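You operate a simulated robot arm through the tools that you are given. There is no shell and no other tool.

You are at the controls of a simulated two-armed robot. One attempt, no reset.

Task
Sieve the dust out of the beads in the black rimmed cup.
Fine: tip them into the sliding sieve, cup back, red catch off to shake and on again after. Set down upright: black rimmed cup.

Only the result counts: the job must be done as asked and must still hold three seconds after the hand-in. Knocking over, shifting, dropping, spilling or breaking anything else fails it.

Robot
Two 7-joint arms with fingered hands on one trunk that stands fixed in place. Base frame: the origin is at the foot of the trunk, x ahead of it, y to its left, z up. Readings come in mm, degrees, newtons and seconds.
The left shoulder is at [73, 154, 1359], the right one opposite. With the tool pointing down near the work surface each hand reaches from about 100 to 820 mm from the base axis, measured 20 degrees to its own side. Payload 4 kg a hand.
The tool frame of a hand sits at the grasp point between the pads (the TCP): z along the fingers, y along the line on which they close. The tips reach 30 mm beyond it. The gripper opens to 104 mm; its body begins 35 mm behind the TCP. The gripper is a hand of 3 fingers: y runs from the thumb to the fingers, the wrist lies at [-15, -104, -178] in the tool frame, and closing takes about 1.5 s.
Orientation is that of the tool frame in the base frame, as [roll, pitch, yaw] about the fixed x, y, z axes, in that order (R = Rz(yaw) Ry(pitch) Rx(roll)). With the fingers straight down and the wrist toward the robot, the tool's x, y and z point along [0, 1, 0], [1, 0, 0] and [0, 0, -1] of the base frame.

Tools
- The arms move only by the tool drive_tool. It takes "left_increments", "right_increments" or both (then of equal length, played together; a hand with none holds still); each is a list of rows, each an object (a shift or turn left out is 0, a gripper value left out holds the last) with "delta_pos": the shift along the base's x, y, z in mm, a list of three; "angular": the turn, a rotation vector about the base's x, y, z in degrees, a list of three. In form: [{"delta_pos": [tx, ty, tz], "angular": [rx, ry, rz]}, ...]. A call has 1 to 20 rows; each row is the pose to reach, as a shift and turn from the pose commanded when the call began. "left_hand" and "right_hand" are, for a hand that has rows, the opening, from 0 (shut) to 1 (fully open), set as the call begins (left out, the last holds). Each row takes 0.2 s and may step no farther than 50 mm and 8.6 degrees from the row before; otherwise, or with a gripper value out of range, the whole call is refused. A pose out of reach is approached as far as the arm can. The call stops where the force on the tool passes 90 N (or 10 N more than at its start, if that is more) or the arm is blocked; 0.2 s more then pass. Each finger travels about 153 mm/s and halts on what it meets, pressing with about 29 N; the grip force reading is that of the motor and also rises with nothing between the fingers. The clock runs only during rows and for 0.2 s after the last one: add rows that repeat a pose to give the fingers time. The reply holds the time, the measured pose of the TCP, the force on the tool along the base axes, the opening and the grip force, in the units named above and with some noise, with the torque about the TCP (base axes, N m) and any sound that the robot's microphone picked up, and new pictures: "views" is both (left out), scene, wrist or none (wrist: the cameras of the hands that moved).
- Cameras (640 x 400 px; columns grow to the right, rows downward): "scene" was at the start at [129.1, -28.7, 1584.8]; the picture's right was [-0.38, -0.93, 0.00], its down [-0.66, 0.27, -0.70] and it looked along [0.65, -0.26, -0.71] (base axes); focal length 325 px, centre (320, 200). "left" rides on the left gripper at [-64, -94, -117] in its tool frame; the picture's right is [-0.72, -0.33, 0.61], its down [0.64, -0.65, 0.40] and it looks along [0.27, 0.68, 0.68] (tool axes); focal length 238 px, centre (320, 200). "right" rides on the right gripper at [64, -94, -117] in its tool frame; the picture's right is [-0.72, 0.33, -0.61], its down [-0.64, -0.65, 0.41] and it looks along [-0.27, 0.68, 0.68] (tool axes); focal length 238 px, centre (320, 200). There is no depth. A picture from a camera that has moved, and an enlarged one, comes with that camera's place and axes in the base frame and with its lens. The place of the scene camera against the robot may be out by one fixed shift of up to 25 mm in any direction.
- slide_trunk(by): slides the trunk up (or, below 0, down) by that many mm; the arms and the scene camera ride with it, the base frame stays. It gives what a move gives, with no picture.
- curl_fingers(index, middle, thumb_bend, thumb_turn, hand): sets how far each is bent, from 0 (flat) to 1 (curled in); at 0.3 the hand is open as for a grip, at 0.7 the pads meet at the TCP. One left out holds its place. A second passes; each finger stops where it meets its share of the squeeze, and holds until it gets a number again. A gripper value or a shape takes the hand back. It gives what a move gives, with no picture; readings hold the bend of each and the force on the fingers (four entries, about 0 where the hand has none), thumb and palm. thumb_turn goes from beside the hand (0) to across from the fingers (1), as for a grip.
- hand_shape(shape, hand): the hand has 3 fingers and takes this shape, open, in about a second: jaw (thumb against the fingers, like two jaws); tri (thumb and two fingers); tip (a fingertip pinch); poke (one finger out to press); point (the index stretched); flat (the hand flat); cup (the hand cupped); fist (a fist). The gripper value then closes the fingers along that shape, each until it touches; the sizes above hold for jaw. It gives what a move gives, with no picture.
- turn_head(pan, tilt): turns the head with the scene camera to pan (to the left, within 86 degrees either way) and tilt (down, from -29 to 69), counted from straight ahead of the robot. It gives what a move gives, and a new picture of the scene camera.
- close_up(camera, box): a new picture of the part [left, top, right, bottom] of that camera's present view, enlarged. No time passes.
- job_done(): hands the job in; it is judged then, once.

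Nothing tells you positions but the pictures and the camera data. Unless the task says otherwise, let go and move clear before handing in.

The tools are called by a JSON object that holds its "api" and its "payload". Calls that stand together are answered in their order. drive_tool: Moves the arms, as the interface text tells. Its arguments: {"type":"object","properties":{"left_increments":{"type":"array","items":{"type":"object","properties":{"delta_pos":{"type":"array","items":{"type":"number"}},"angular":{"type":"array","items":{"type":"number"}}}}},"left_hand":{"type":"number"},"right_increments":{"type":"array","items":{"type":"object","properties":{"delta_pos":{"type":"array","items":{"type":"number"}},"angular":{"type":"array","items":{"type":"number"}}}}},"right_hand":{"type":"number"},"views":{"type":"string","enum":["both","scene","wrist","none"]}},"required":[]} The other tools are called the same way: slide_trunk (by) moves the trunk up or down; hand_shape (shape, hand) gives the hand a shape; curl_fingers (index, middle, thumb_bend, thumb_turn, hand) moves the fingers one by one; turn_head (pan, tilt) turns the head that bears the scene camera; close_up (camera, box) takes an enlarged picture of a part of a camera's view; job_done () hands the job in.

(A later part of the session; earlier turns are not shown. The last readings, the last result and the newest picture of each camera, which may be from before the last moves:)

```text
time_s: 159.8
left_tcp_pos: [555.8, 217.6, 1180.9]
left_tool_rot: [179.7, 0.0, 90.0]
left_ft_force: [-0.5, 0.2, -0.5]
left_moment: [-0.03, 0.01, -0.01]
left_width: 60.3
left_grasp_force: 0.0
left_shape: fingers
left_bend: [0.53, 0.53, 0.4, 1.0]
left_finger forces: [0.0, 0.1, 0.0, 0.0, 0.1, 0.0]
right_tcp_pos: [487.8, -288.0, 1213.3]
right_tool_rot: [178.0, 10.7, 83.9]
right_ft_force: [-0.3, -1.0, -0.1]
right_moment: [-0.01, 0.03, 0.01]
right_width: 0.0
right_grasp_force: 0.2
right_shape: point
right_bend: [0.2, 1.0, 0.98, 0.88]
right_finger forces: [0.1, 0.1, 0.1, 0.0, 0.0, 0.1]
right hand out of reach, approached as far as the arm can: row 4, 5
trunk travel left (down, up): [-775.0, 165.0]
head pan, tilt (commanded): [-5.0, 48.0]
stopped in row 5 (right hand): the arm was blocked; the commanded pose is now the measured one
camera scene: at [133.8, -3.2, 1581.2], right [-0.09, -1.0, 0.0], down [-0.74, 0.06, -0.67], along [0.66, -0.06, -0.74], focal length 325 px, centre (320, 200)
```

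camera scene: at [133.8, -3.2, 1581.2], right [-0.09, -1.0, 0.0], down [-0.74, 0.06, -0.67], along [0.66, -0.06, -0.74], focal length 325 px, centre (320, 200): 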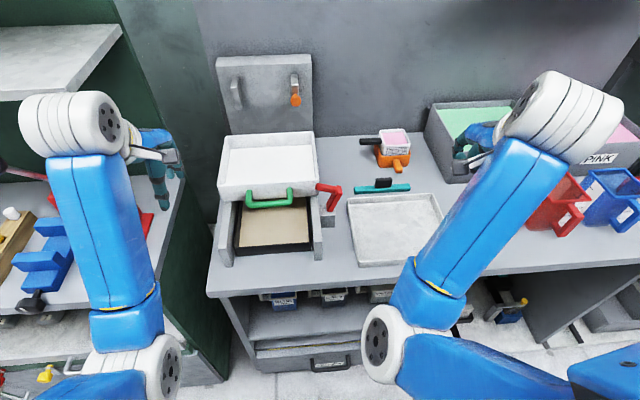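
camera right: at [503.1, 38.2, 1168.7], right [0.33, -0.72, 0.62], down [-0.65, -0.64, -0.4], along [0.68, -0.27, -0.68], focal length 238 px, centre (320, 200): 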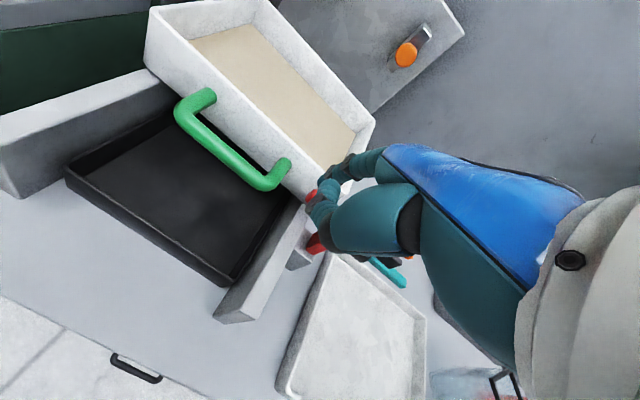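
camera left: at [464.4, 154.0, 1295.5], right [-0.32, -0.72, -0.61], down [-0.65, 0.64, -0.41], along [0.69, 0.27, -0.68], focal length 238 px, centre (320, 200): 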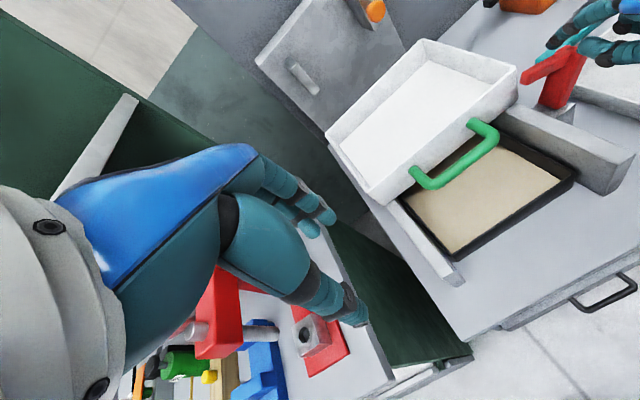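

{"api": "drive_tool", "payload": {"right_increments": [{"delta_pos": [0, -25, -5]}, {"delta_pos": [0, -50, -10]}, {"delta_pos": [0, -75, -15]}, {"delta_pos": [0, -100, -20]}, {"delta_pos": [0, -130, -25]}, {"delta_pos": [0, -160, -30]}], "views": "scene"}}

```text
time_s: 161.2
left_tcp_pos: [557.0, 212.9, 1183.3]
left_tool_rot: [179.7, -0.2, 90.1]
left_ft_force: [-0.4, 0.2, 0.1]
left_moment: [0.06, -0.01, 0.02]
left_width: 60.6
left_grasp_force: 0.0
left_shape: fingers
left_bend: [0.53, 0.53, 0.4, 1.0]
left_finger forces: [0.1, 0.0, 0.0, 0.0, 0.0, 0.0]
right_tcp_pos: [487.4, -448.4, 1179.6]
right_tool_rot: [177.9, 10.6, 84.0]
right_ft_force: [0.0, 0.1, 0.1]
right_moment: [-0.01, -0.02, -0.02]
right_width: 0.2
right_grasp_force: 0.2
right_shape: point
right_bend: [0.2, 1.0, 0.98, 0.88]
right_finger forces: [0.0, 0.0, 0.0, 0.0, 0.0, 0.0]
trunk travel left (down, up): [-775.0, 165.0]
head pan, tilt (commanded): [-5.0, 48.0]
camera scene: at [132.9, -7.1, 1581.3], right [-0.09, -1.0, 0.0], down [-0.74, 0.07, -0.67], along [0.66, -0.06, -0.74], focal length 325 px, centre (320, 200)
```

scene: 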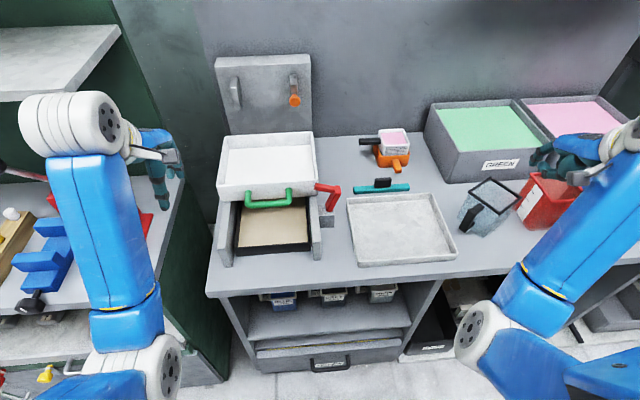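

{"api": "drive_tool", "payload": {"right_increments": [{"delta_pos": [-4, -1, -6], "angular": [-3.88, -3.29, 6.54]}, {"delta_pos": [-8, -2, -12], "angular": [-7.75, -6.58, 13.08]}, {"delta_pos": [-12, -4, -18], "angular": [-11.6, -9.9, 19.6]}, {"delta_pos": [-16, -5, -24], "angular": [-15.5, -13.2, 26.2]}, {"delta_pos": [-20, -6, -30], "angular": [-19.4, -16.5, 32.7]}, {"delta_pos": [-24, -7, -36], "angular": [-23.3, -19.8, 39.2]}, {"delta_pos": [-28, -8, -42], "angular": [-27.1, -23, 45.8]}, {"delta_pos": [-32, -10, -48], "angular": [-31, -26.3, 52.3]}, {"delta_pos": [-36, -11, -54], "angular": [-34.9, -29.6, 58.8]}, {"delta_pos": [-40, -12, -60], "angular": [-38.8, -32.9, 65.4]}, {"delta_pos": [-44, -13, -66], "angular": [-42.6, -36.2, 71.9]}, {"delta_pos": [-48, -15, -72], "angular": [-46.5, -39.5, 78.5]}, {"delta_pos": [-53, -16, -80], "angular": [-50.4, -42.8, 85]}], "views": "scene"}}

```text
time_s: 164.0
left_tcp_pos: [556.6, 216.7, 1182.0]
left_tool_rot: [179.8, 0.0, 90.1]
left_ft_force: [0.6, -0.2, 0.2]
left_moment: [-0.02, 0.01, 0.02]
left_width: 60.7
left_grasp_force: 0.1
left_shape: fingers
left_bend: [0.53, 0.53, 0.4, 1.0]
left_finger forces: [0.0, 0.0, 0.0, 0.0, 0.1, 0.0]
right_tcp_pos: [434.2, -463.6, 1102.6]
right_tool_rot: [179.8, 70.0, 179.8]
right_ft_force: [-0.2, 0.1, 0.5]
right_moment: [-0.04, 0.0, 0.03]
right_width: 0.2
right_grasp_force: 0.0
right_shape: point
right_bend: [0.2, 1.0, 0.98, 0.88]
right_finger forces: [0.1, 0.0, 0.1, 0.0, 0.0, 0.0]
trunk travel left (down, up): [-775.0, 165.0]
head pan, tilt (commanded): [-5.0, 48.0]
camera scene: at [132.5, -6.1, 1581.3], right [-0.09, -1.0, 0.0], down [-0.74, 0.07, -0.67], along [0.67, -0.06, -0.74], focal length 325 px, centre (320, 200)
```

scene: 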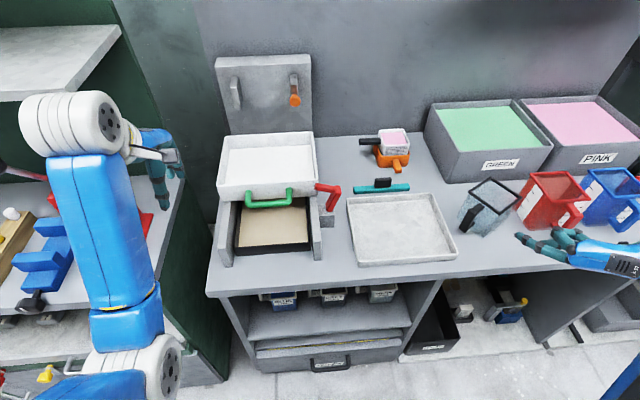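

The arm is reset. In this sideways attitude the index lies level, which suits pressing the catch arm down from above; I'll bring it over the catch.

{"api": "drive_tool", "payload": {"right_increments": [{"delta_pos": [15, 35, 0]}, {"delta_pos": [35, 75, 0]}, {"delta_pos": [58, 115, 0]}, {"delta_pos": [82, 155, 0]}, {"delta_pos": [108, 195, 0]}, {"delta_pos": [136, 232, 0]}, {"delta_pos": [165, 268, -5]}, {"delta_pos": [195, 302, -15]}, {"delta_pos": [218, 332, -28]}, {"delta_pos": [233, 351, -40]}, {"delta_pos": [233, 351, -40]}], "views": "scene"}}

{"api": "close_up", "payload": {"camera": "left", "box": [420, 0, 640, 140]}}

{"api": "close_up", "payload": {"camera": "right", "box": [120, 60, 460, 300]}}

{"api": "close_up", "payload": {"camera": "scene", "box": [260, 140, 380, 240]}}

```text
time_s: 166.4
left_tcp_pos: [554.4, 217.6, 1181.9]
left_tool_rot: [179.6, -0.2, 90.1]
left_ft_force: [0.1, 0.2, -0.2]
left_moment: [0.04, 0.0, 0.01]
left_width: 60.6
left_grasp_force: 0.0
left_shape: fingers
left_bend: [0.53, 0.53, 0.4, 1.0]
left_finger forces: [0.0, 0.0, 0.1, 0.0, 0.1, 0.0]
right_tcp_pos: [668.9, -110.6, 1063.5]
right_tool_rot: [179.9, 70.1, 179.8]
right_ft_force: [0.9, -0.6, -0.1]
right_moment: [0.03, -0.04, 0.03]
right_width: 0.0
right_grasp_force: 0.0
right_shape: point
right_bend: [0.2, 1.0, 0.98, 0.88]
right_finger forces: [0.0, 0.1, 0.0, 0.0, 0.0, 0.0]
trunk travel left (down, up): [-775.0, 165.0]
head pan, tilt (commanded): [-5.0, 48.0]
camera scene: at [132.9, -4.3, 1581.3], right [-0.09, -1.0, 0.0], down [-0.74, 0.06, -0.67], along [0.67, -0.06, -0.74], focal length 325 px, centre (320, 200)
```

scene: 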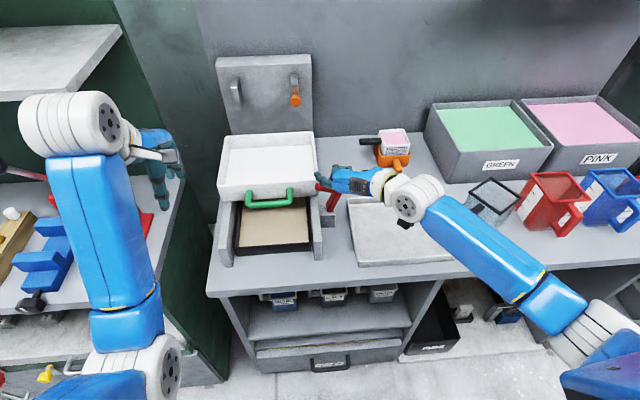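

```text
2.86 times, centred on (530, 70) of left
camera zoom: at [459.5, 152.3, 1297.4], right [-0.32, -0.72, -0.62], down [-0.65, 0.64, -0.41], along [0.69, 0.27, -0.67], focal length 681 px, centre (-280, 571)
```

zoom: 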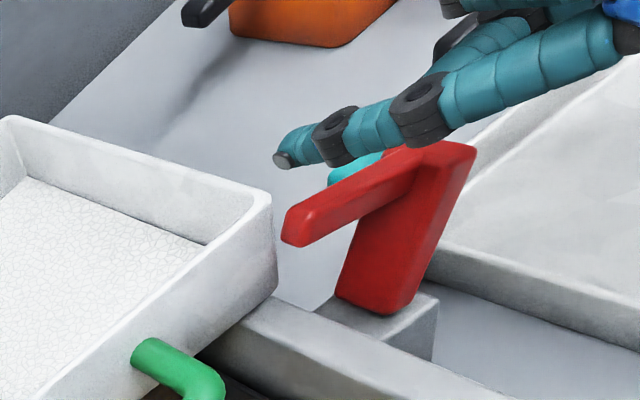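

```text
1.67 times, centred on (290, 180) of right
camera zoom: at [536.7, -204.5, 1043.3], right [-0.33, 0.33, 0.89], down [0.6, -0.65, 0.46], along [0.73, 0.68, 0.02], focal length 397 px, centre (370, 233)
```

zoom: 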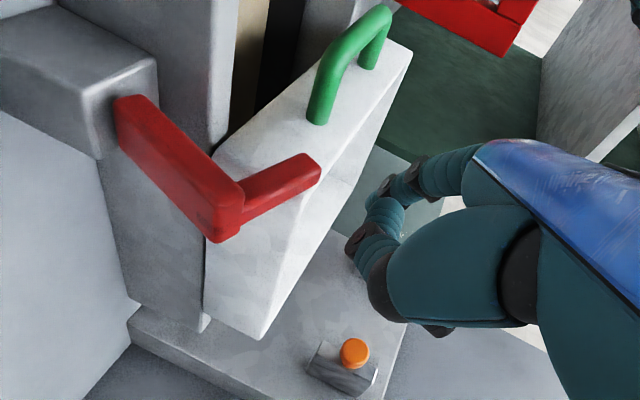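

```text
4.00 times, centred on (320, 190) of scene
camera zoom: at [132.9, -4.3, 1581.3], right [-0.09, -1.0, 0.0], down [-0.74, 0.06, -0.67], along [0.67, -0.06, -0.74], focal length 1300 px, centre (320, 240)
```

zoom: 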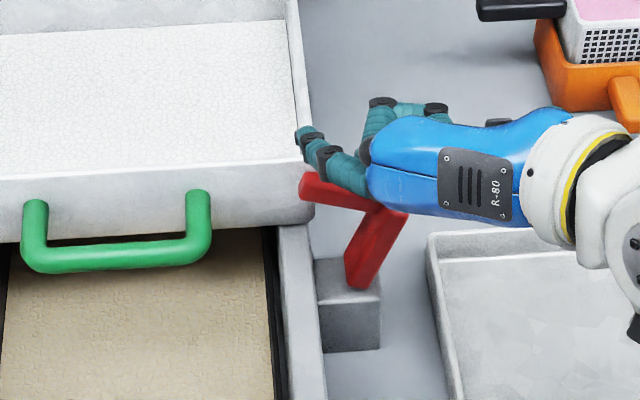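

The index tip is right above the arm's free end. Pressing down gently.

{"api": "drive_tool", "payload": {"right_increments": [{"delta_pos": [4, 0, -8]}, {"delta_pos": [5, 0, -15]}, {"delta_pos": [5, 0, -21]}, {"delta_pos": [5, 0, -26]}, {"delta_pos": [5, 0, -30]}], "views": "none"}}

{"api": "close_up", "payload": {"camera": "left", "box": [420, 0, 640, 140]}}

{"api": "close_up", "payload": {"camera": "right", "box": [120, 60, 460, 300]}}

```text
time_s: 167.6
left_tcp_pos: [555.5, 215.6, 1182.5]
left_tool_rot: [179.5, -0.1, 90.1]
left_ft_force: [-0.1, 0.8, 0.9]
left_moment: [0.0, -0.04, -0.02]
left_width: 60.6
left_grasp_force: 0.0
left_shape: fingers
left_bend: [0.53, 0.53, 0.4, 1.0]
left_finger forces: [0.0, 0.0, 0.1, 0.0, 0.0, 0.1]
right_tcp_pos: [672.8, -112.5, 1033.9]
right_tool_rot: [179.9, 70.0, 179.8]
right_ft_force: [0.4, 0.7, 2.0]
right_moment: [0.14, -0.02, 0.0]
right_width: 96.0
right_grasp_force: 0.0
right_shape: point
right_bend: [0.2, 1.0, 0.98, 0.88]
right_finger forces: [1.5, 0.1, 0.1, 0.0, 0.1, 0.0]
trunk travel left (down, up): [-775.0, 165.0]
head pan, tilt (commanded): [-5.0, 48.0]
```

```text
2.86 times, centred on (530, 70) of left
camera zoom: at [459.6, 152.2, 1297.5], right [-0.32, -0.72, -0.62], down [-0.65, 0.64, -0.41], along [0.69, 0.27, -0.67], focal length 681 px, centre (-280, 571)
```

zoom: 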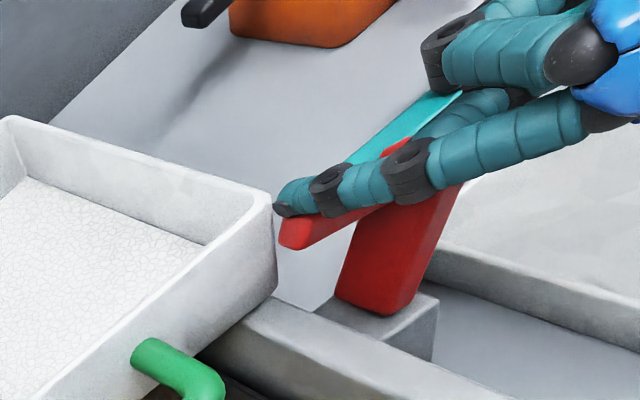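

```text
1.67 times, centred on (290, 180) of right
camera zoom: at [540.4, -206.5, 1013.9], right [-0.33, 0.33, 0.89], down [0.6, -0.65, 0.46], along [0.73, 0.68, 0.02], focal length 397 px, centre (370, 233)
```

zoom: 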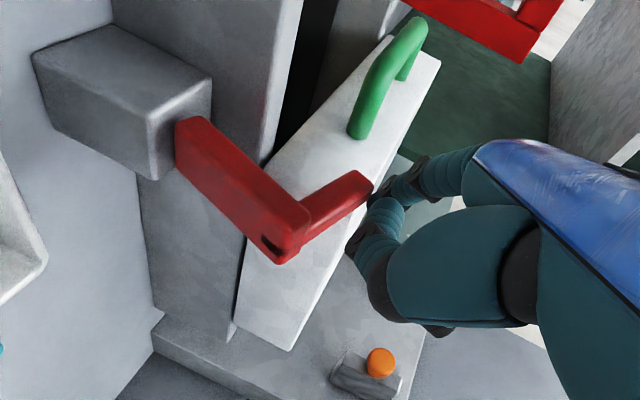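

{"api": "drive_tool", "payload": {"right_increments": [{"delta_pos": [0, 1, -4]}, {"delta_pos": [0, 2, -8]}, {"delta_pos": [0, 3, -12]}, {"delta_pos": [0, 4, -15]}], "views": "none"}}

{"api": "close_up", "payload": {"camera": "left", "box": [420, 0, 640, 140]}}

{"api": "close_up", "payload": {"camera": "right", "box": [120, 60, 460, 300]}}

```text
time_s: 168.6
left_tcp_pos: [555.7, 218.3, 1181.7]
left_tool_rot: [179.5, 0.1, 90.1]
left_ft_force: [-0.6, 0.6, 0.7]
left_moment: [0.01, 0.01, -0.01]
left_width: 60.4
left_grasp_force: 0.0
left_shape: fingers
left_bend: [0.53, 0.53, 0.4, 1.0]
left_finger forces: [0.0, 0.0, 0.1, 0.0, 0.0, 0.0]
right_tcp_pos: [671.4, -105.9, 1020.2]
right_tool_rot: [179.6, 70.2, 179.7]
right_ft_force: [2.2, 3.6, 7.6]
right_moment: [0.56, -0.09, -0.09]
right_width: 96.2
right_grasp_force: 0.1
right_shape: point
right_bend: [0.18, 1.0, 0.98, 0.88]
right_finger forces: [10.6, 0.1, 0.0, 0.0, 0.0, 0.0]
trunk travel left (down, up): [-775.0, 165.0]
head pan, tilt (commanded): [-5.0, 48.0]
```

```text
2.86 times, centred on (530, 70) of left
camera zoom: at [459.2, 154.2, 1297.4], right [-0.32, -0.72, -0.62], down [-0.65, 0.64, -0.41], along [0.69, 0.27, -0.67], focal length 681 px, centre (-280, 571)
```

zoom: 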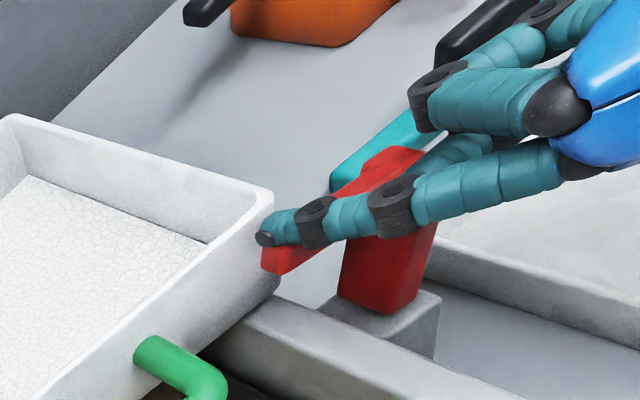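

```text
1.67 times, centred on (290, 180) of right
camera zoom: at [539.9, -200.6, 999.7], right [-0.33, 0.33, 0.89], down [0.6, -0.65, 0.46], along [0.73, 0.68, 0.02], focal length 397 px, centre (370, 233)
```

zoom: 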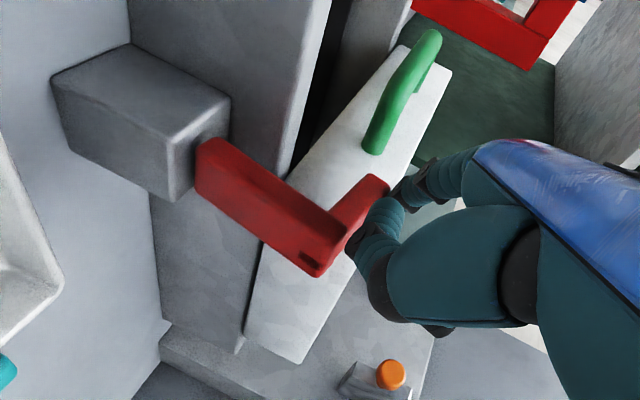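

{"api": "drive_tool", "payload": {"right_increments": [{"delta_pos": [0, 1, -4]}, {"delta_pos": [0, 2, -8]}, {"delta_pos": [0, 3, -12]}, {"delta_pos": [0, 3, -15]}], "views": "none"}}

{"api": "close_up", "payload": {"camera": "left", "box": [420, 0, 640, 140]}}

{"api": "close_up", "payload": {"camera": "scene", "box": [260, 140, 380, 240]}}

```text
time_s: 169.6
left_tcp_pos: [555.5, 220.2, 1181.4]
left_tool_rot: [179.5, 0.2, 90.1]
left_ft_force: [-0.4, -0.8, 0.5]
left_moment: [0.0, 0.01, -0.01]
left_width: 60.8
left_grasp_force: 0.1
left_shape: fingers
left_bend: [0.53, 0.53, 0.4, 1.0]
left_finger forces: [0.1, 0.0, 0.0, 0.1, 0.0, 0.0]
right_tcp_pos: [670.8, -101.4, 1004.4]
right_tool_rot: [179.9, 70.2, 179.8]
right_ft_force: [2.2, 6.0, 14.4]
right_moment: [1.19, -0.16, -0.11]
right_width: 0.1
right_grasp_force: 0.0
right_shape: point
right_bend: [0.15, 1.0, 0.99, 0.88]
right_finger forces: [16.6, 0.0, 0.0, 0.0, 1.4, 0.0]
trunk travel left (down, up): [-775.0, 165.0]
head pan, tilt (commanded): [-5.0, 48.0]
```

```text
2.86 times, centred on (530, 70) of left
camera zoom: at [459.4, 156.5, 1297.0], right [-0.32, -0.72, -0.61], down [-0.65, 0.64, -0.41], along [0.69, 0.27, -0.67], focal length 681 px, centre (-280, 571)
```

zoom: 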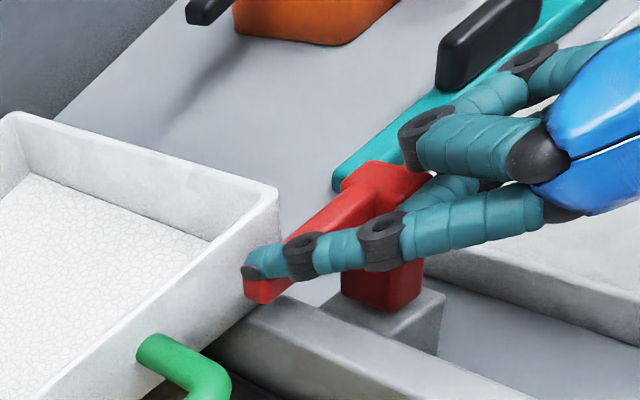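

```text
4.00 times, centred on (320, 190) of scene
camera zoom: at [131.8, 0.9, 1581.5], right [-0.09, -1.0, 0.0], down [-0.74, 0.06, -0.67], along [0.67, -0.06, -0.74], focal length 1300 px, centre (320, 240)
```

zoom: 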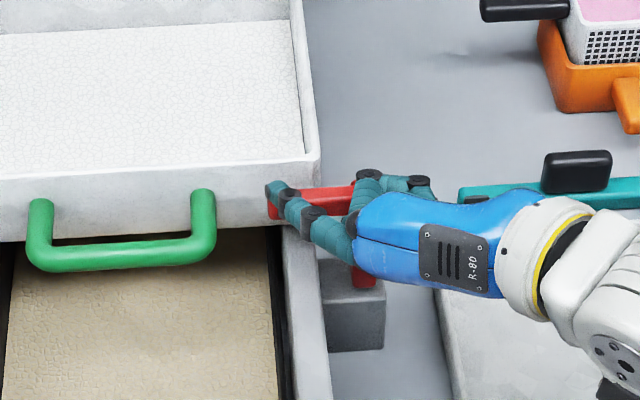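

The arm looks level and the force has risen to ~15 N – it's on its stop. I'll lift the finger off and verify the catch stays closed.

{"api": "drive_tool", "payload": {"right_increments": [{"delta_pos": [0, 0, 8]}, {"delta_pos": [0, -2, 20]}, {"delta_pos": [-5, -8, 40]}, {"delta_pos": [-20, -25, 65]}, {"delta_pos": [-45, -55, 85]}, {"delta_pos": [-75, -88, 98]}, {"delta_pos": [-105, -120, 105]}, {"delta_pos": [-135, -155, 110]}], "views": "scene"}}

{"api": "close_up", "payload": {"camera": "left", "box": [380, 0, 640, 180]}}

{"api": "close_up", "payload": {"camera": "scene", "box": [200, 110, 380, 270]}}

```text
time_s: 171.4
left_tcp_pos: [553.2, 214.7, 1183.3]
left_tool_rot: [179.5, 0.0, 90.1]
left_ft_force: [0.0, 0.5, 0.1]
left_moment: [0.01, 0.0, -0.05]
left_width: 60.4
left_grasp_force: 0.1
left_shape: fingers
left_bend: [0.53, 0.53, 0.4, 1.0]
left_finger forces: [0.0, 0.0, 0.0, 0.1, 0.0, 0.0]
right_tcp_pos: [533.3, -260.3, 1111.5]
right_tool_rot: [-179.9, 70.2, 180.0]
right_ft_force: [0.2, 0.8, 0.5]
right_moment: [0.01, 0.0, 0.0]
right_width: 0.0
right_grasp_force: 0.0
right_shape: point
right_bend: [0.2, 1.0, 0.99, 0.88]
right_finger forces: [0.0, 0.0, 0.0, 0.0, 0.1, 0.0]
trunk travel left (down, up): [-775.0, 165.0]
head pan, tilt (commanded): [-5.0, 48.0]
camera scene: at [129.7, -7.1, 1581.6], right [-0.09, -1.0, 0.0], down [-0.74, 0.07, -0.67], along [0.67, -0.06, -0.74], focal length 325 px, centre (320, 200)
```

scene: 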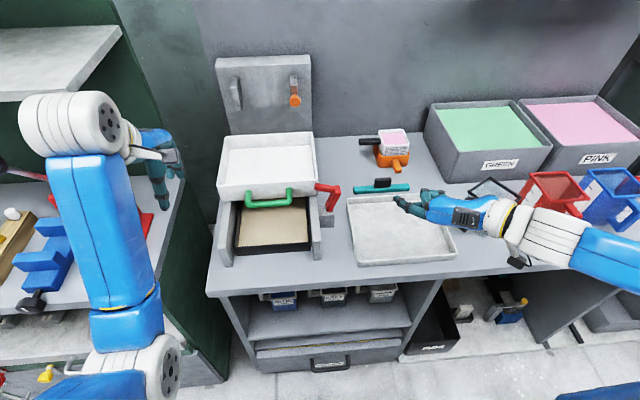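

```text
2.22 times, centred on (510, 90) of left
camera zoom: at [457.5, 150.4, 1298.5], right [-0.32, -0.72, -0.62], down [-0.65, 0.64, -0.41], along [0.69, 0.27, -0.67], focal length 530 px, centre (-102, 444)
```

zoom: 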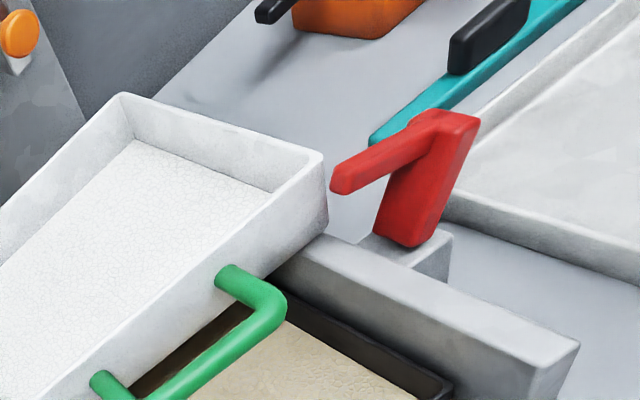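

```text
2.50 times, centred on (290, 190) of scene
camera zoom: at [129.7, -7.1, 1581.6], right [-0.09, -1.0, 0.0], down [-0.74, 0.07, -0.67], along [0.67, -0.06, -0.74], focal length 812 px, centre (395, 225)
```

zoom: 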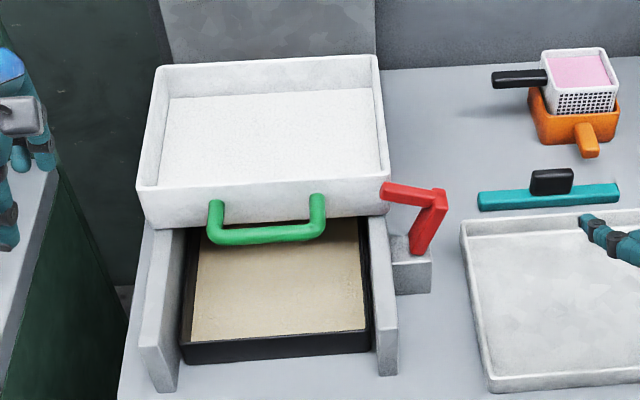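

After lifting off, the catch leans ~14° open again. I'll press it closed once more and then release in small vertical steps to see what lifts it.

{"api": "drive_tool", "payload": {"right_increments": [{"delta_pos": [30, 35, -5]}, {"delta_pos": [62, 72, -12]}, {"delta_pos": [95, 108, -25]}, {"delta_pos": [122, 138, -42]}, {"delta_pos": [136, 158, -58]}, {"delta_pos": [139, 163, -70]}, {"delta_pos": [139, 164, -82]}, {"delta_pos": [139, 165, -94]}, {"delta_pos": [139, 166, -104]}, {"delta_pos": [139, 166, -110]}, {"delta_pos": [139, 166, -114]}], "views": "none"}}

{"api": "close_up", "payload": {"camera": "left", "box": [420, 0, 640, 140]}}

{"api": "close_up", "payload": {"camera": "right", "box": [120, 60, 460, 300]}}

```text
refused: row 3 steps farther than a row can; nothing moved
```

```text
2.86 times, centred on (530, 70) of left
camera zoom: at [457.5, 150.4, 1298.5], right [-0.32, -0.72, -0.62], down [-0.65, 0.64, -0.41], along [0.69, 0.27, -0.67], focal length 681 px, centre (-280, 571)
```

zoom: 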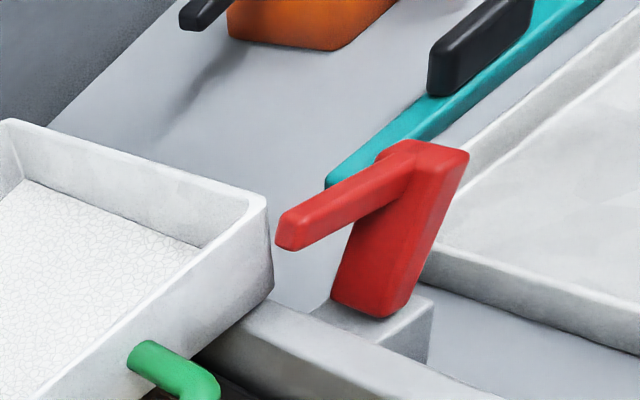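

```text
1.67 times, centred on (290, 180) of right
camera zoom: at [401.9, -355.5, 1091.3], right [-0.33, 0.32, 0.89], down [0.6, -0.65, 0.46], along [0.73, 0.68, 0.02], focal length 397 px, centre (370, 233)
```

zoom: 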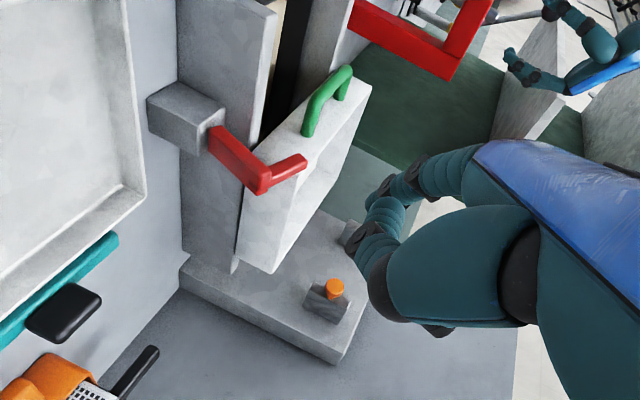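

{"api": "drive_tool", "payload": {"right_increments": [{"delta_pos": [28, 33, -4]}, {"delta_pos": [58, 66, -10]}, {"delta_pos": [88, 98, -20]}, {"delta_pos": [114, 130, -34]}, {"delta_pos": [132, 154, -50]}, {"delta_pos": [139, 163, -64]}, {"delta_pos": [139, 164, -76]}, {"delta_pos": [139, 165, -88]}, {"delta_pos": [139, 166, -98]}, {"delta_pos": [139, 166, -106]}, {"delta_pos": [139, 166, -112]}], "views": "none"}}

{"api": "close_up", "payload": {"camera": "left", "box": [420, 0, 640, 140]}}

{"api": "close_up", "payload": {"camera": "right", "box": [120, 60, 460, 300]}}

```text
time_s: 173.8
left_tcp_pos: [555.1, 216.5, 1182.0]
left_tool_rot: [179.6, 0.0, 90.1]
left_ft_force: [0.3, -0.9, -0.8]
left_moment: [-0.03, 0.01, -0.01]
left_width: 60.5
left_grasp_force: 0.0
left_shape: fingers
left_bend: [0.53, 0.53, 0.4, 1.0]
left_finger forces: [0.0, 0.0, 0.0, 0.0, 0.0, 0.0]
right_tcp_pos: [675.6, -93.6, 1001.7]
right_tool_rot: [179.8, 70.0, 179.8]
right_ft_force: [-1.4, 0.1, 1.7]
right_moment: [0.01, 0.02, -0.02]
right_width: 0.1
right_grasp_force: 0.1
right_shape: point
right_bend: [0.2, 1.0, 0.99, 0.88]
right_finger forces: [0.1, 0.0, 0.0, 0.0, 1.5, 0.0]
trunk travel left (down, up): [-775.0, 165.0]
head pan, tilt (commanded): [-5.0, 48.0]
```

```text
2.86 times, centred on (530, 70) of left
camera zoom: at [459.7, 152.6, 1297.3], right [-0.32, -0.72, -0.62], down [-0.65, 0.64, -0.41], along [0.69, 0.27, -0.67], focal length 681 px, centre (-280, 571)
```

zoom: 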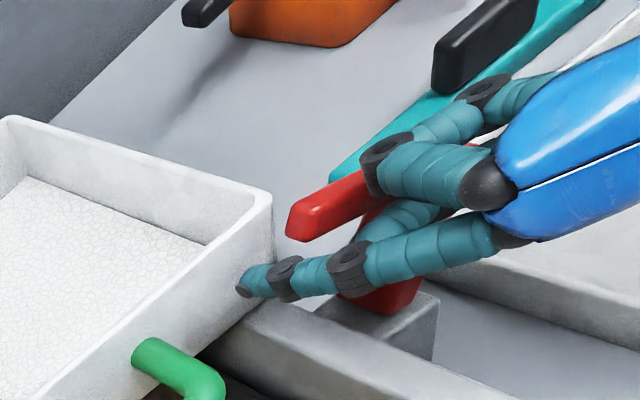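

```text
1.67 times, centred on (290, 180) of right
camera zoom: at [544.4, -187.9, 981.1], right [-0.33, 0.33, 0.89], down [0.6, -0.65, 0.46], along [0.73, 0.68, 0.02], focal length 397 px, centre (370, 233)
```

zoom: 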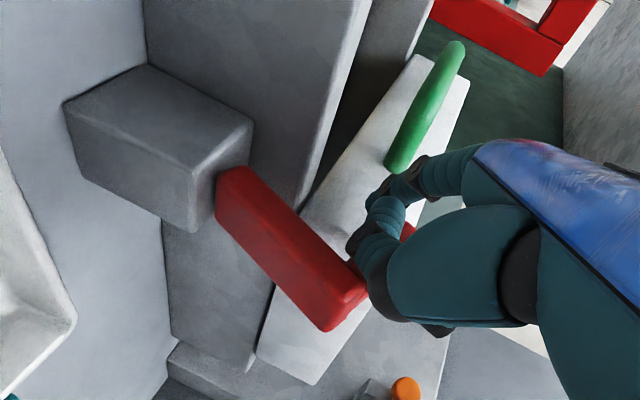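

This time the finger passed in front of and below the arm. I'll withdraw toward the robot first so as not to lift the catch, then go up.

{"api": "drive_tool", "payload": {"right_increments": [{"delta_pos": [-12, 2, 0]}, {"delta_pos": [-28, 4, 0]}, {"delta_pos": [-45, 6, 0]}, {"delta_pos": [-60, 6, 5]}, {"delta_pos": [-68, 2, 25]}, {"delta_pos": [-70, -5, 50]}, {"delta_pos": [-70, -15, 75]}], "views": "none"}}

{"api": "close_up", "payload": {"camera": "left", "box": [420, 0, 640, 140]}}

{"api": "close_up", "payload": {"camera": "right", "box": [60, 40, 460, 300]}}

```text
time_s: 175.4
left_tcp_pos: [554.6, 215.4, 1182.8]
left_tool_rot: [179.7, -0.1, 90.1]
left_ft_force: [-0.1, 0.5, 0.1]
left_moment: [0.0, 0.02, 0.0]
left_width: 60.4
left_grasp_force: 0.0
left_shape: fingers
left_bend: [0.53, 0.53, 0.4, 1.0]
left_finger forces: [0.1, 0.1, 0.1, 0.1, 0.0, 0.0]
right_tcp_pos: [604.1, -109.6, 1073.3]
right_tool_rot: [-179.9, 70.0, -180.0]
right_ft_force: [0.1, 0.3, -0.2]
right_moment: [-0.01, -0.02, 0.03]
right_width: 0.0
right_grasp_force: 0.0
right_shape: point
right_bend: [0.2, 1.0, 0.99, 0.88]
right_finger forces: [0.0, 0.0, 0.0, 0.0, 0.1, 0.0]
trunk travel left (down, up): [-775.0, 165.0]
head pan, tilt (commanded): [-5.0, 48.0]
```

```text
2.86 times, centred on (530, 70) of left
camera zoom: at [459.8, 151.6, 1297.4], right [-0.32, -0.72, -0.62], down [-0.65, 0.64, -0.41], along [0.69, 0.27, -0.67], focal length 681 px, centre (-280, 571)
```

zoom: 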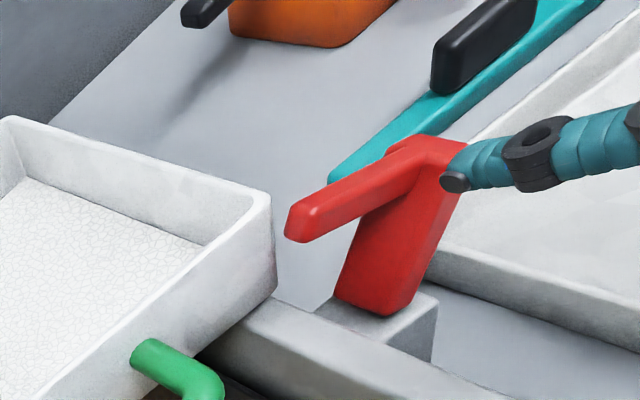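

```text
1.54 times, centred on (260, 170) of right
camera zoom: at [472.6, -204.0, 1054.4], right [-0.33, 0.33, 0.89], down [0.6, -0.65, 0.46], along [0.73, 0.68, 0.02], focal length 367 px, centre (412, 246)
```

zoom: 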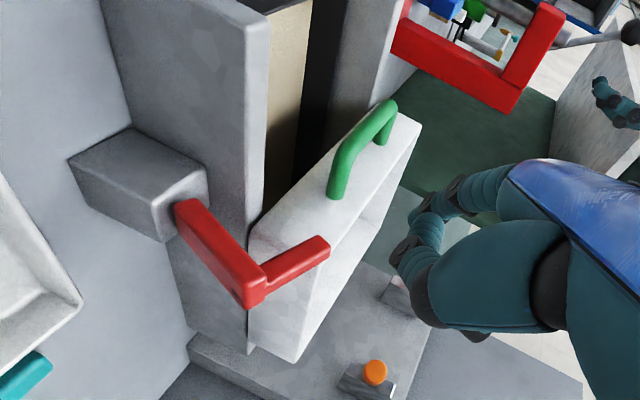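

{"api": "drive_tool", "payload": {"right_increments": [{"delta_pos": [25, 0, 0]}, {"delta_pos": [50, 1, 0]}, {"delta_pos": [68, 1, -4]}, {"delta_pos": [68, 1, -16]}, {"delta_pos": [68, 1, -28]}, {"delta_pos": [68, 1, -38]}, {"delta_pos": [68, 1, -46]}, {"delta_pos": [68, 1, -54]}], "views": "none"}}

{"api": "close_up", "payload": {"camera": "left", "box": [420, 0, 640, 140]}}

{"api": "close_up", "payload": {"camera": "scene", "box": [260, 140, 380, 240]}}

```text
time_s: 177.2
left_tcp_pos: [554.3, 217.6, 1182.7]
left_tool_rot: [179.5, 0.1, 90.2]
left_ft_force: [0.0, -0.1, -0.1]
left_moment: [-0.01, 0.0, 0.01]
left_width: 60.6
left_grasp_force: 0.0
left_shape: fingers
left_bend: [0.53, 0.53, 0.4, 1.0]
left_finger forces: [0.0, 0.1, 0.0, 0.0, 0.0, 0.0]
right_tcp_pos: [672.2, -106.8, 1022.0]
right_tool_rot: [-180.0, 70.1, 180.0]
right_ft_force: [0.7, 1.7, 6.5]
right_moment: [0.47, -0.09, 0.04]
right_width: 95.8
right_grasp_force: 0.1
right_shape: point
right_bend: [0.18, 1.0, 0.99, 0.88]
right_finger forces: [7.2, 0.1, 0.0, 0.0, 0.0, 0.1]
trunk travel left (down, up): [-775.0, 165.0]
head pan, tilt (commanded): [-5.0, 48.0]
```

```text
2.86 times, centred on (530, 70) of left
camera zoom: at [458.9, 153.9, 1297.5], right [-0.32, -0.72, -0.62], down [-0.65, 0.64, -0.41], along [0.69, 0.27, -0.67], focal length 681 px, centre (-280, 571)
```

zoom: 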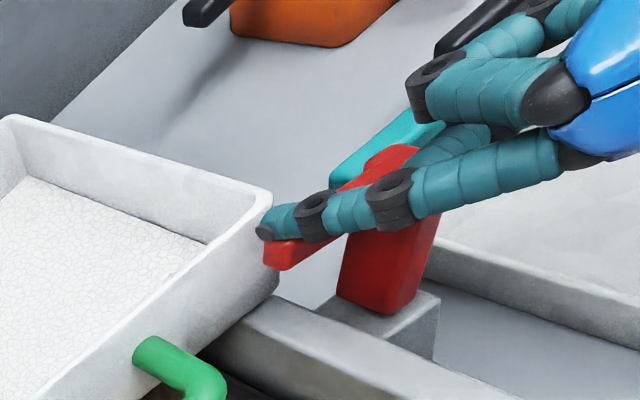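

```text
4.00 times, centred on (320, 190) of scene
camera zoom: at [131.6, -2.3, 1581.5], right [-0.09, -1.0, 0.0], down [-0.74, 0.06, -0.67], along [0.67, -0.06, -0.74], focal length 1300 px, centre (320, 240)
```

zoom: 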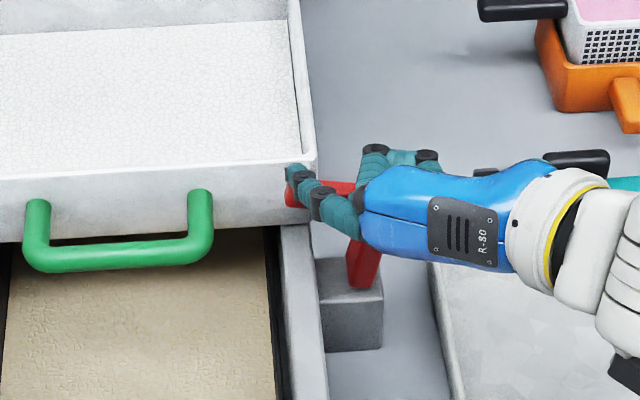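

{"api": "drive_tool", "payload": {"right_increments": [{"delta_pos": [0, 2, -5]}, {"delta_pos": [0, 4, -10]}, {"delta_pos": [0, 5, -15]}, {"delta_pos": [0, 5, -18]}, {"delta_pos": [0, 5, -18]}], "views": "none"}}

{"api": "close_up", "payload": {"camera": "left", "box": [420, 0, 640, 140]}}

{"api": "close_up", "payload": {"camera": "right", "box": [120, 60, 460, 300]}}

```text
time_s: 178.4
left_tcp_pos: [554.6, 219.7, 1181.8]
left_tool_rot: [179.7, 0.1, 90.2]
left_ft_force: [0.0, 0.5, 1.2]
left_moment: [0.0, 0.0, 0.01]
left_width: 60.6
left_grasp_force: 0.0
left_shape: fingers
left_bend: [0.53, 0.53, 0.4, 1.0]
left_finger forces: [0.0, 0.1, 0.0, 0.0, 0.0, 0.0]
right_tcp_pos: [672.2, -97.8, 1005.6]
right_tool_rot: [-179.7, 70.1, -179.6]
right_ft_force: [0.7, 10.2, 14.7]
right_moment: [1.18, -0.16, -0.36]
right_width: 96.3
right_grasp_force: 0.0
right_shape: point
right_bend: [0.15, 1.0, 1.0, 0.88]
right_finger forces: [18.4, 0.0, 0.1, 0.1, 5.7, 0.0]
trunk travel left (down, up): [-775.0, 165.0]
head pan, tilt (commanded): [-5.0, 48.0]
```

```text
2.86 times, centred on (530, 70) of left
camera zoom: at [457.8, 156.4, 1297.7], right [-0.32, -0.72, -0.61], down [-0.65, 0.64, -0.41], along [0.69, 0.27, -0.67], focal length 681 px, centre (-280, 571)
```

zoom: 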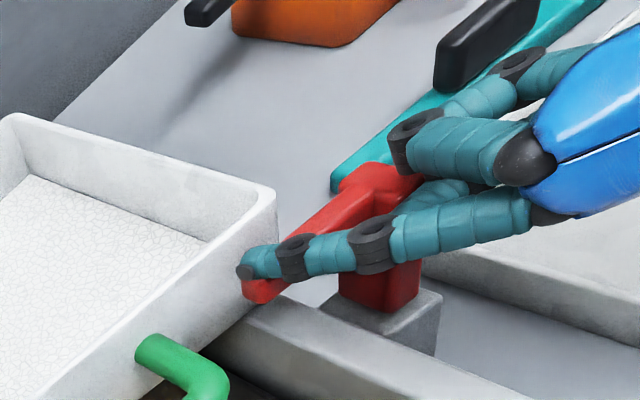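

```text
1.67 times, centred on (290, 180) of right
camera zoom: at [540.2, -193.3, 986.1], right [-0.33, 0.33, 0.88], down [0.6, -0.65, 0.47], along [0.73, 0.68, 0.02], focal length 397 px, centre (370, 233)
```

zoom: 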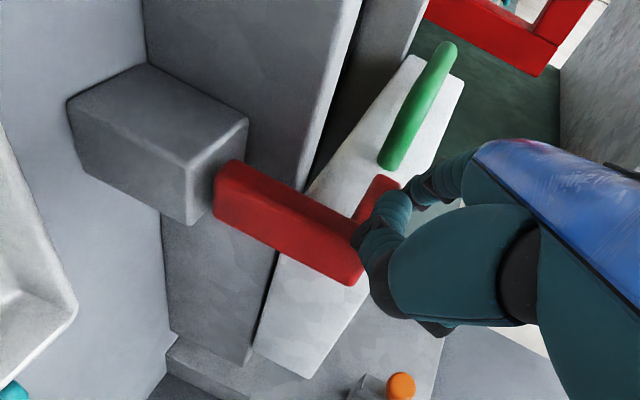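

The catch is pressed closed. I'll release straight up with a slight leftward bias so nothing drags it open.

{"api": "drive_tool", "payload": {"right_increments": [{"delta_pos": [0, 2, 5]}, {"delta_pos": [0, 4, 12]}, {"delta_pos": [0, 6, 20]}, {"delta_pos": [0, 6, 30]}, {"delta_pos": [0, 6, 40]}], "views": "none"}}

{"api": "close_up", "payload": {"camera": "left", "box": [420, 0, 640, 140]}}

{"api": "close_up", "payload": {"camera": "right", "box": [120, 60, 460, 300]}}

```text
time_s: 179.6
left_tcp_pos: [556.0, 214.6, 1181.7]
left_tool_rot: [179.7, -0.1, 90.1]
left_ft_force: [0.8, 0.8, 0.9]
left_moment: [0.0, -0.03, 0.01]
left_width: 60.7
left_grasp_force: 0.1
left_shape: fingers
left_bend: [0.53, 0.53, 0.4, 1.0]
left_finger forces: [0.0, 0.0, 0.0, 0.1, 0.0, 0.0]
right_tcp_pos: [673.4, -99.3, 1042.6]
right_tool_rot: [-179.9, 70.0, -180.0]
right_ft_force: [0.1, -0.2, -0.6]
right_moment: [0.0, 0.01, -0.01]
right_width: 0.0
right_grasp_force: 0.1
right_shape: point
right_bend: [0.2, 1.0, 0.99, 0.88]
right_finger forces: [0.1, 0.0, 0.0, 0.0, 0.0, 0.1]
trunk travel left (down, up): [-775.0, 165.0]
head pan, tilt (commanded): [-5.0, 48.0]
```

```text
2.86 times, centred on (530, 70) of left
camera zoom: at [459.9, 151.8, 1297.3], right [-0.32, -0.72, -0.62], down [-0.65, 0.64, -0.41], along [0.69, 0.27, -0.67], focal length 681 px, centre (-280, 571)
```

zoom: 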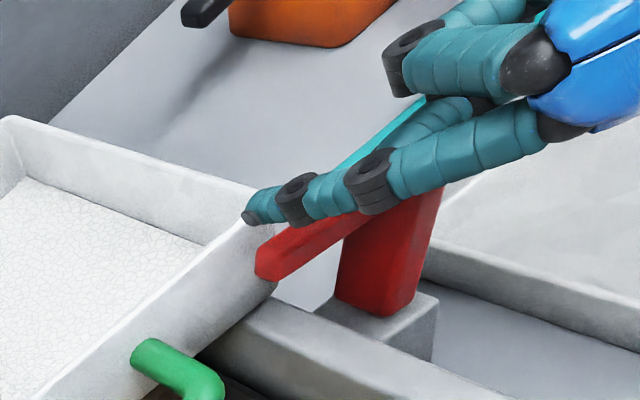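

```text
1.67 times, centred on (290, 180) of right
camera zoom: at [541.3, -193.1, 1023.5], right [-0.33, 0.33, 0.89], down [0.6, -0.65, 0.46], along [0.73, 0.68, 0.02], focal length 397 px, centre (370, 233)
```

zoom: 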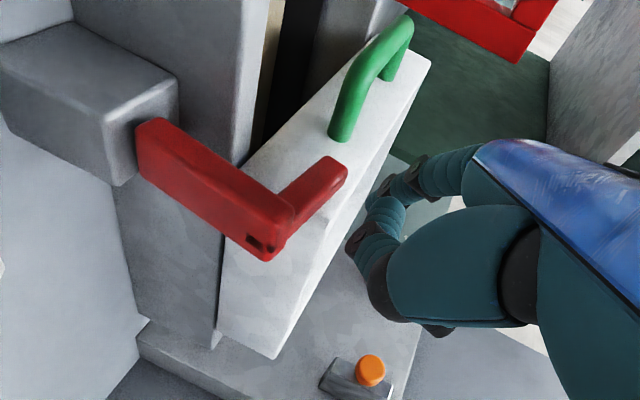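

{"api": "close_up", "payload": {"camera": "left", "box": [495, 60, 575, 120]}}

{"api": "close_up", "payload": {"camera": "right", "box": [190, 130, 350, 260]}}

```text
6.67 times, centred on (535, 90) of left
camera zoom: at [459.9, 151.8, 1297.3], right [-0.32, -0.72, -0.62], down [-0.65, 0.64, -0.41], along [0.69, 0.27, -0.67], focal length 1589 px, centre (-1113, 933)
```

zoom: 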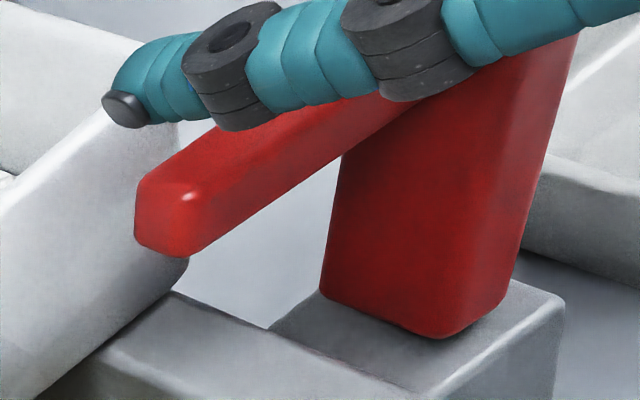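

```text
3.08 times, centred on (270, 195) of right
camera zoom: at [541.3, -193.1, 1023.5], right [-0.33, 0.33, 0.89], down [0.6, -0.65, 0.46], along [0.73, 0.68, 0.02], focal length 733 px, centre (474, 215)
```

zoom: 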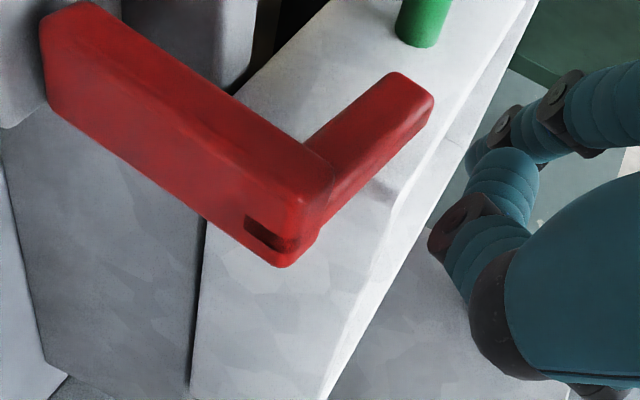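

The elastic fingertip dragged the catch back open when it sprang sideways. This time I'll press and swipe to the left so friction pulls it closed, then lift off beyond the arm's end.

{"api": "drive_tool", "payload": {"right_increments": [{"delta_pos": [0, -8, 0]}, {"delta_pos": [0, -10, -10]}, {"delta_pos": [0, -8, -20]}, {"delta_pos": [0, -2, -27]}, {"delta_pos": [0, 6, -32]}, {"delta_pos": [0, 14, -35]}, {"delta_pos": [0, 22, -36]}], "views": "none"}}

{"api": "close_up", "payload": {"camera": "left", "box": [420, 0, 640, 140]}}

{"api": "close_up", "payload": {"camera": "right", "box": [190, 130, 350, 260]}}

```text
time_s: 181.2
left_tcp_pos: [552.3, 214.0, 1184.3]
left_tool_rot: [179.6, -0.1, 90.0]
left_ft_force: [-0.2, -0.9, 0.7]
left_moment: [0.01, 0.02, 0.0]
left_width: 60.6
left_grasp_force: 0.1
left_shape: fingers
left_bend: [0.53, 0.53, 0.4, 1.0]
left_finger forces: [0.0, 0.0, 0.1, 0.0, 0.0, 0.0]
right_tcp_pos: [671.2, -77.1, 1012.2]
right_tool_rot: [179.6, 70.3, 179.5]
right_ft_force: [-3.8, -6.1, 12.0]
right_moment: [0.45, -0.13, 0.02]
right_width: 96.2
right_grasp_force: 0.2
right_shape: point
right_bend: [0.23, 1.0, 0.99, 0.88]
right_finger forces: [10.7, 0.1, 0.1, 0.0, 2.5, 0.0]
trunk travel left (down, up): [-775.0, 165.0]
head pan, tilt (commanded): [-5.0, 48.0]
```

```text
2.86 times, centred on (530, 70) of left
camera zoom: at [456.7, 149.5, 1299.0], right [-0.32, -0.72, -0.62], down [-0.65, 0.64, -0.41], along [0.69, 0.27, -0.67], focal length 681 px, centre (-280, 571)
```

zoom: 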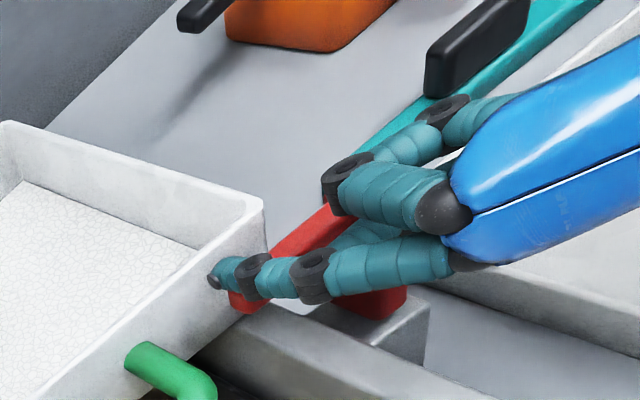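

```text
3.08 times, centred on (270, 195) of right
camera zoom: at [539.9, -172.1, 991.1], right [-0.33, 0.32, 0.88], down [0.6, -0.65, 0.47], along [0.73, 0.68, 0.03], focal length 733 px, centre (474, 215)
```

zoom: 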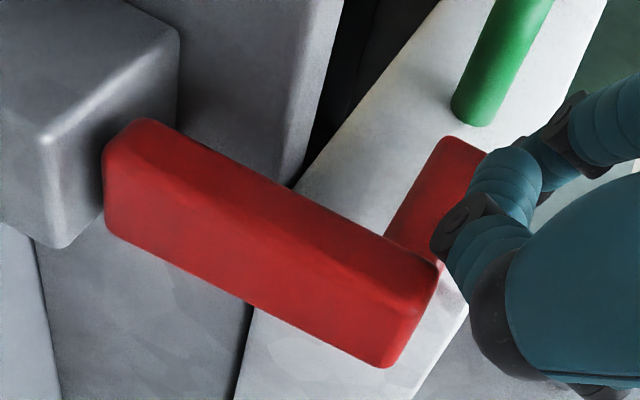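

Now the post is truly vertical and the finger is pulling it toward closed. I'll lift off while continuing leftward.

{"api": "drive_tool", "payload": {"right_increments": [{"delta_pos": [0, 5, 4]}, {"delta_pos": [0, 10, 10]}, {"delta_pos": [0, 14, 18]}, {"delta_pos": [0, 15, 28]}, {"delta_pos": [0, 15, 40]}], "views": "none"}}

{"api": "close_up", "payload": {"camera": "left", "box": [420, 0, 640, 140]}}

{"api": "close_up", "payload": {"camera": "right", "box": [190, 130, 350, 260]}}

```text
time_s: 182.4
left_tcp_pos: [557.0, 214.3, 1181.4]
left_tool_rot: [179.7, -0.1, 90.2]
left_ft_force: [0.2, 0.6, -0.3]
left_moment: [-0.01, 0.0, 0.02]
left_width: 60.5
left_grasp_force: 0.0
left_shape: fingers
left_bend: [0.53, 0.53, 0.4, 1.0]
left_finger forces: [0.0, 0.1, 0.0, 0.0, 0.1, 0.0]
right_tcp_pos: [672.4, -60.4, 1047.0]
right_tool_rot: [-179.9, 70.0, 180.0]
right_ft_force: [0.2, -0.5, 0.8]
right_moment: [0.02, -0.01, -0.02]
right_width: 95.9
right_grasp_force: 0.1
right_shape: point
right_bend: [0.2, 1.0, 0.99, 0.88]
right_finger forces: [0.0, 0.0, 0.1, 0.0, 0.0, 0.1]
trunk travel left (down, up): [-775.0, 165.0]
head pan, tilt (commanded): [-5.0, 48.0]
```

```text
2.86 times, centred on (530, 70) of left
camera zoom: at [460.5, 151.6, 1297.0], right [-0.32, -0.72, -0.62], down [-0.65, 0.64, -0.41], along [0.69, 0.27, -0.67], focal length 681 px, centre (-280, 571)
```

zoom: 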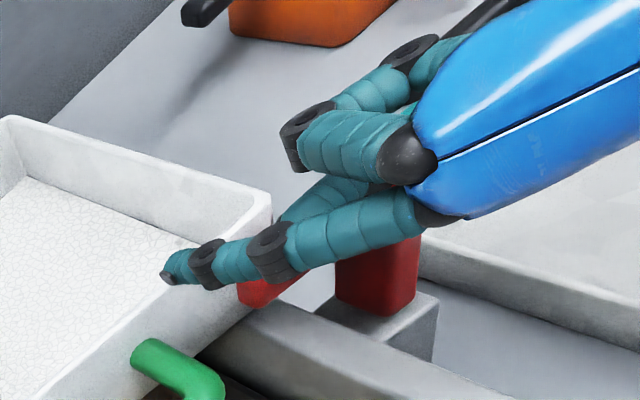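

```text
3.08 times, centred on (270, 195) of right
camera zoom: at [542.0, -154.7, 1027.3], right [-0.33, 0.33, 0.89], down [0.6, -0.65, 0.46], along [0.73, 0.68, 0.02], focal length 733 px, centre (474, 215)
```

zoom: 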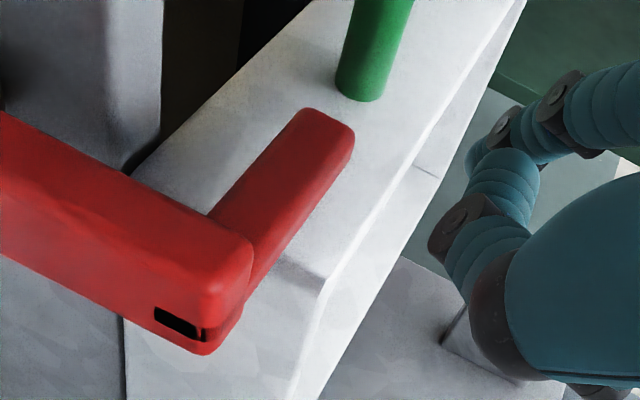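

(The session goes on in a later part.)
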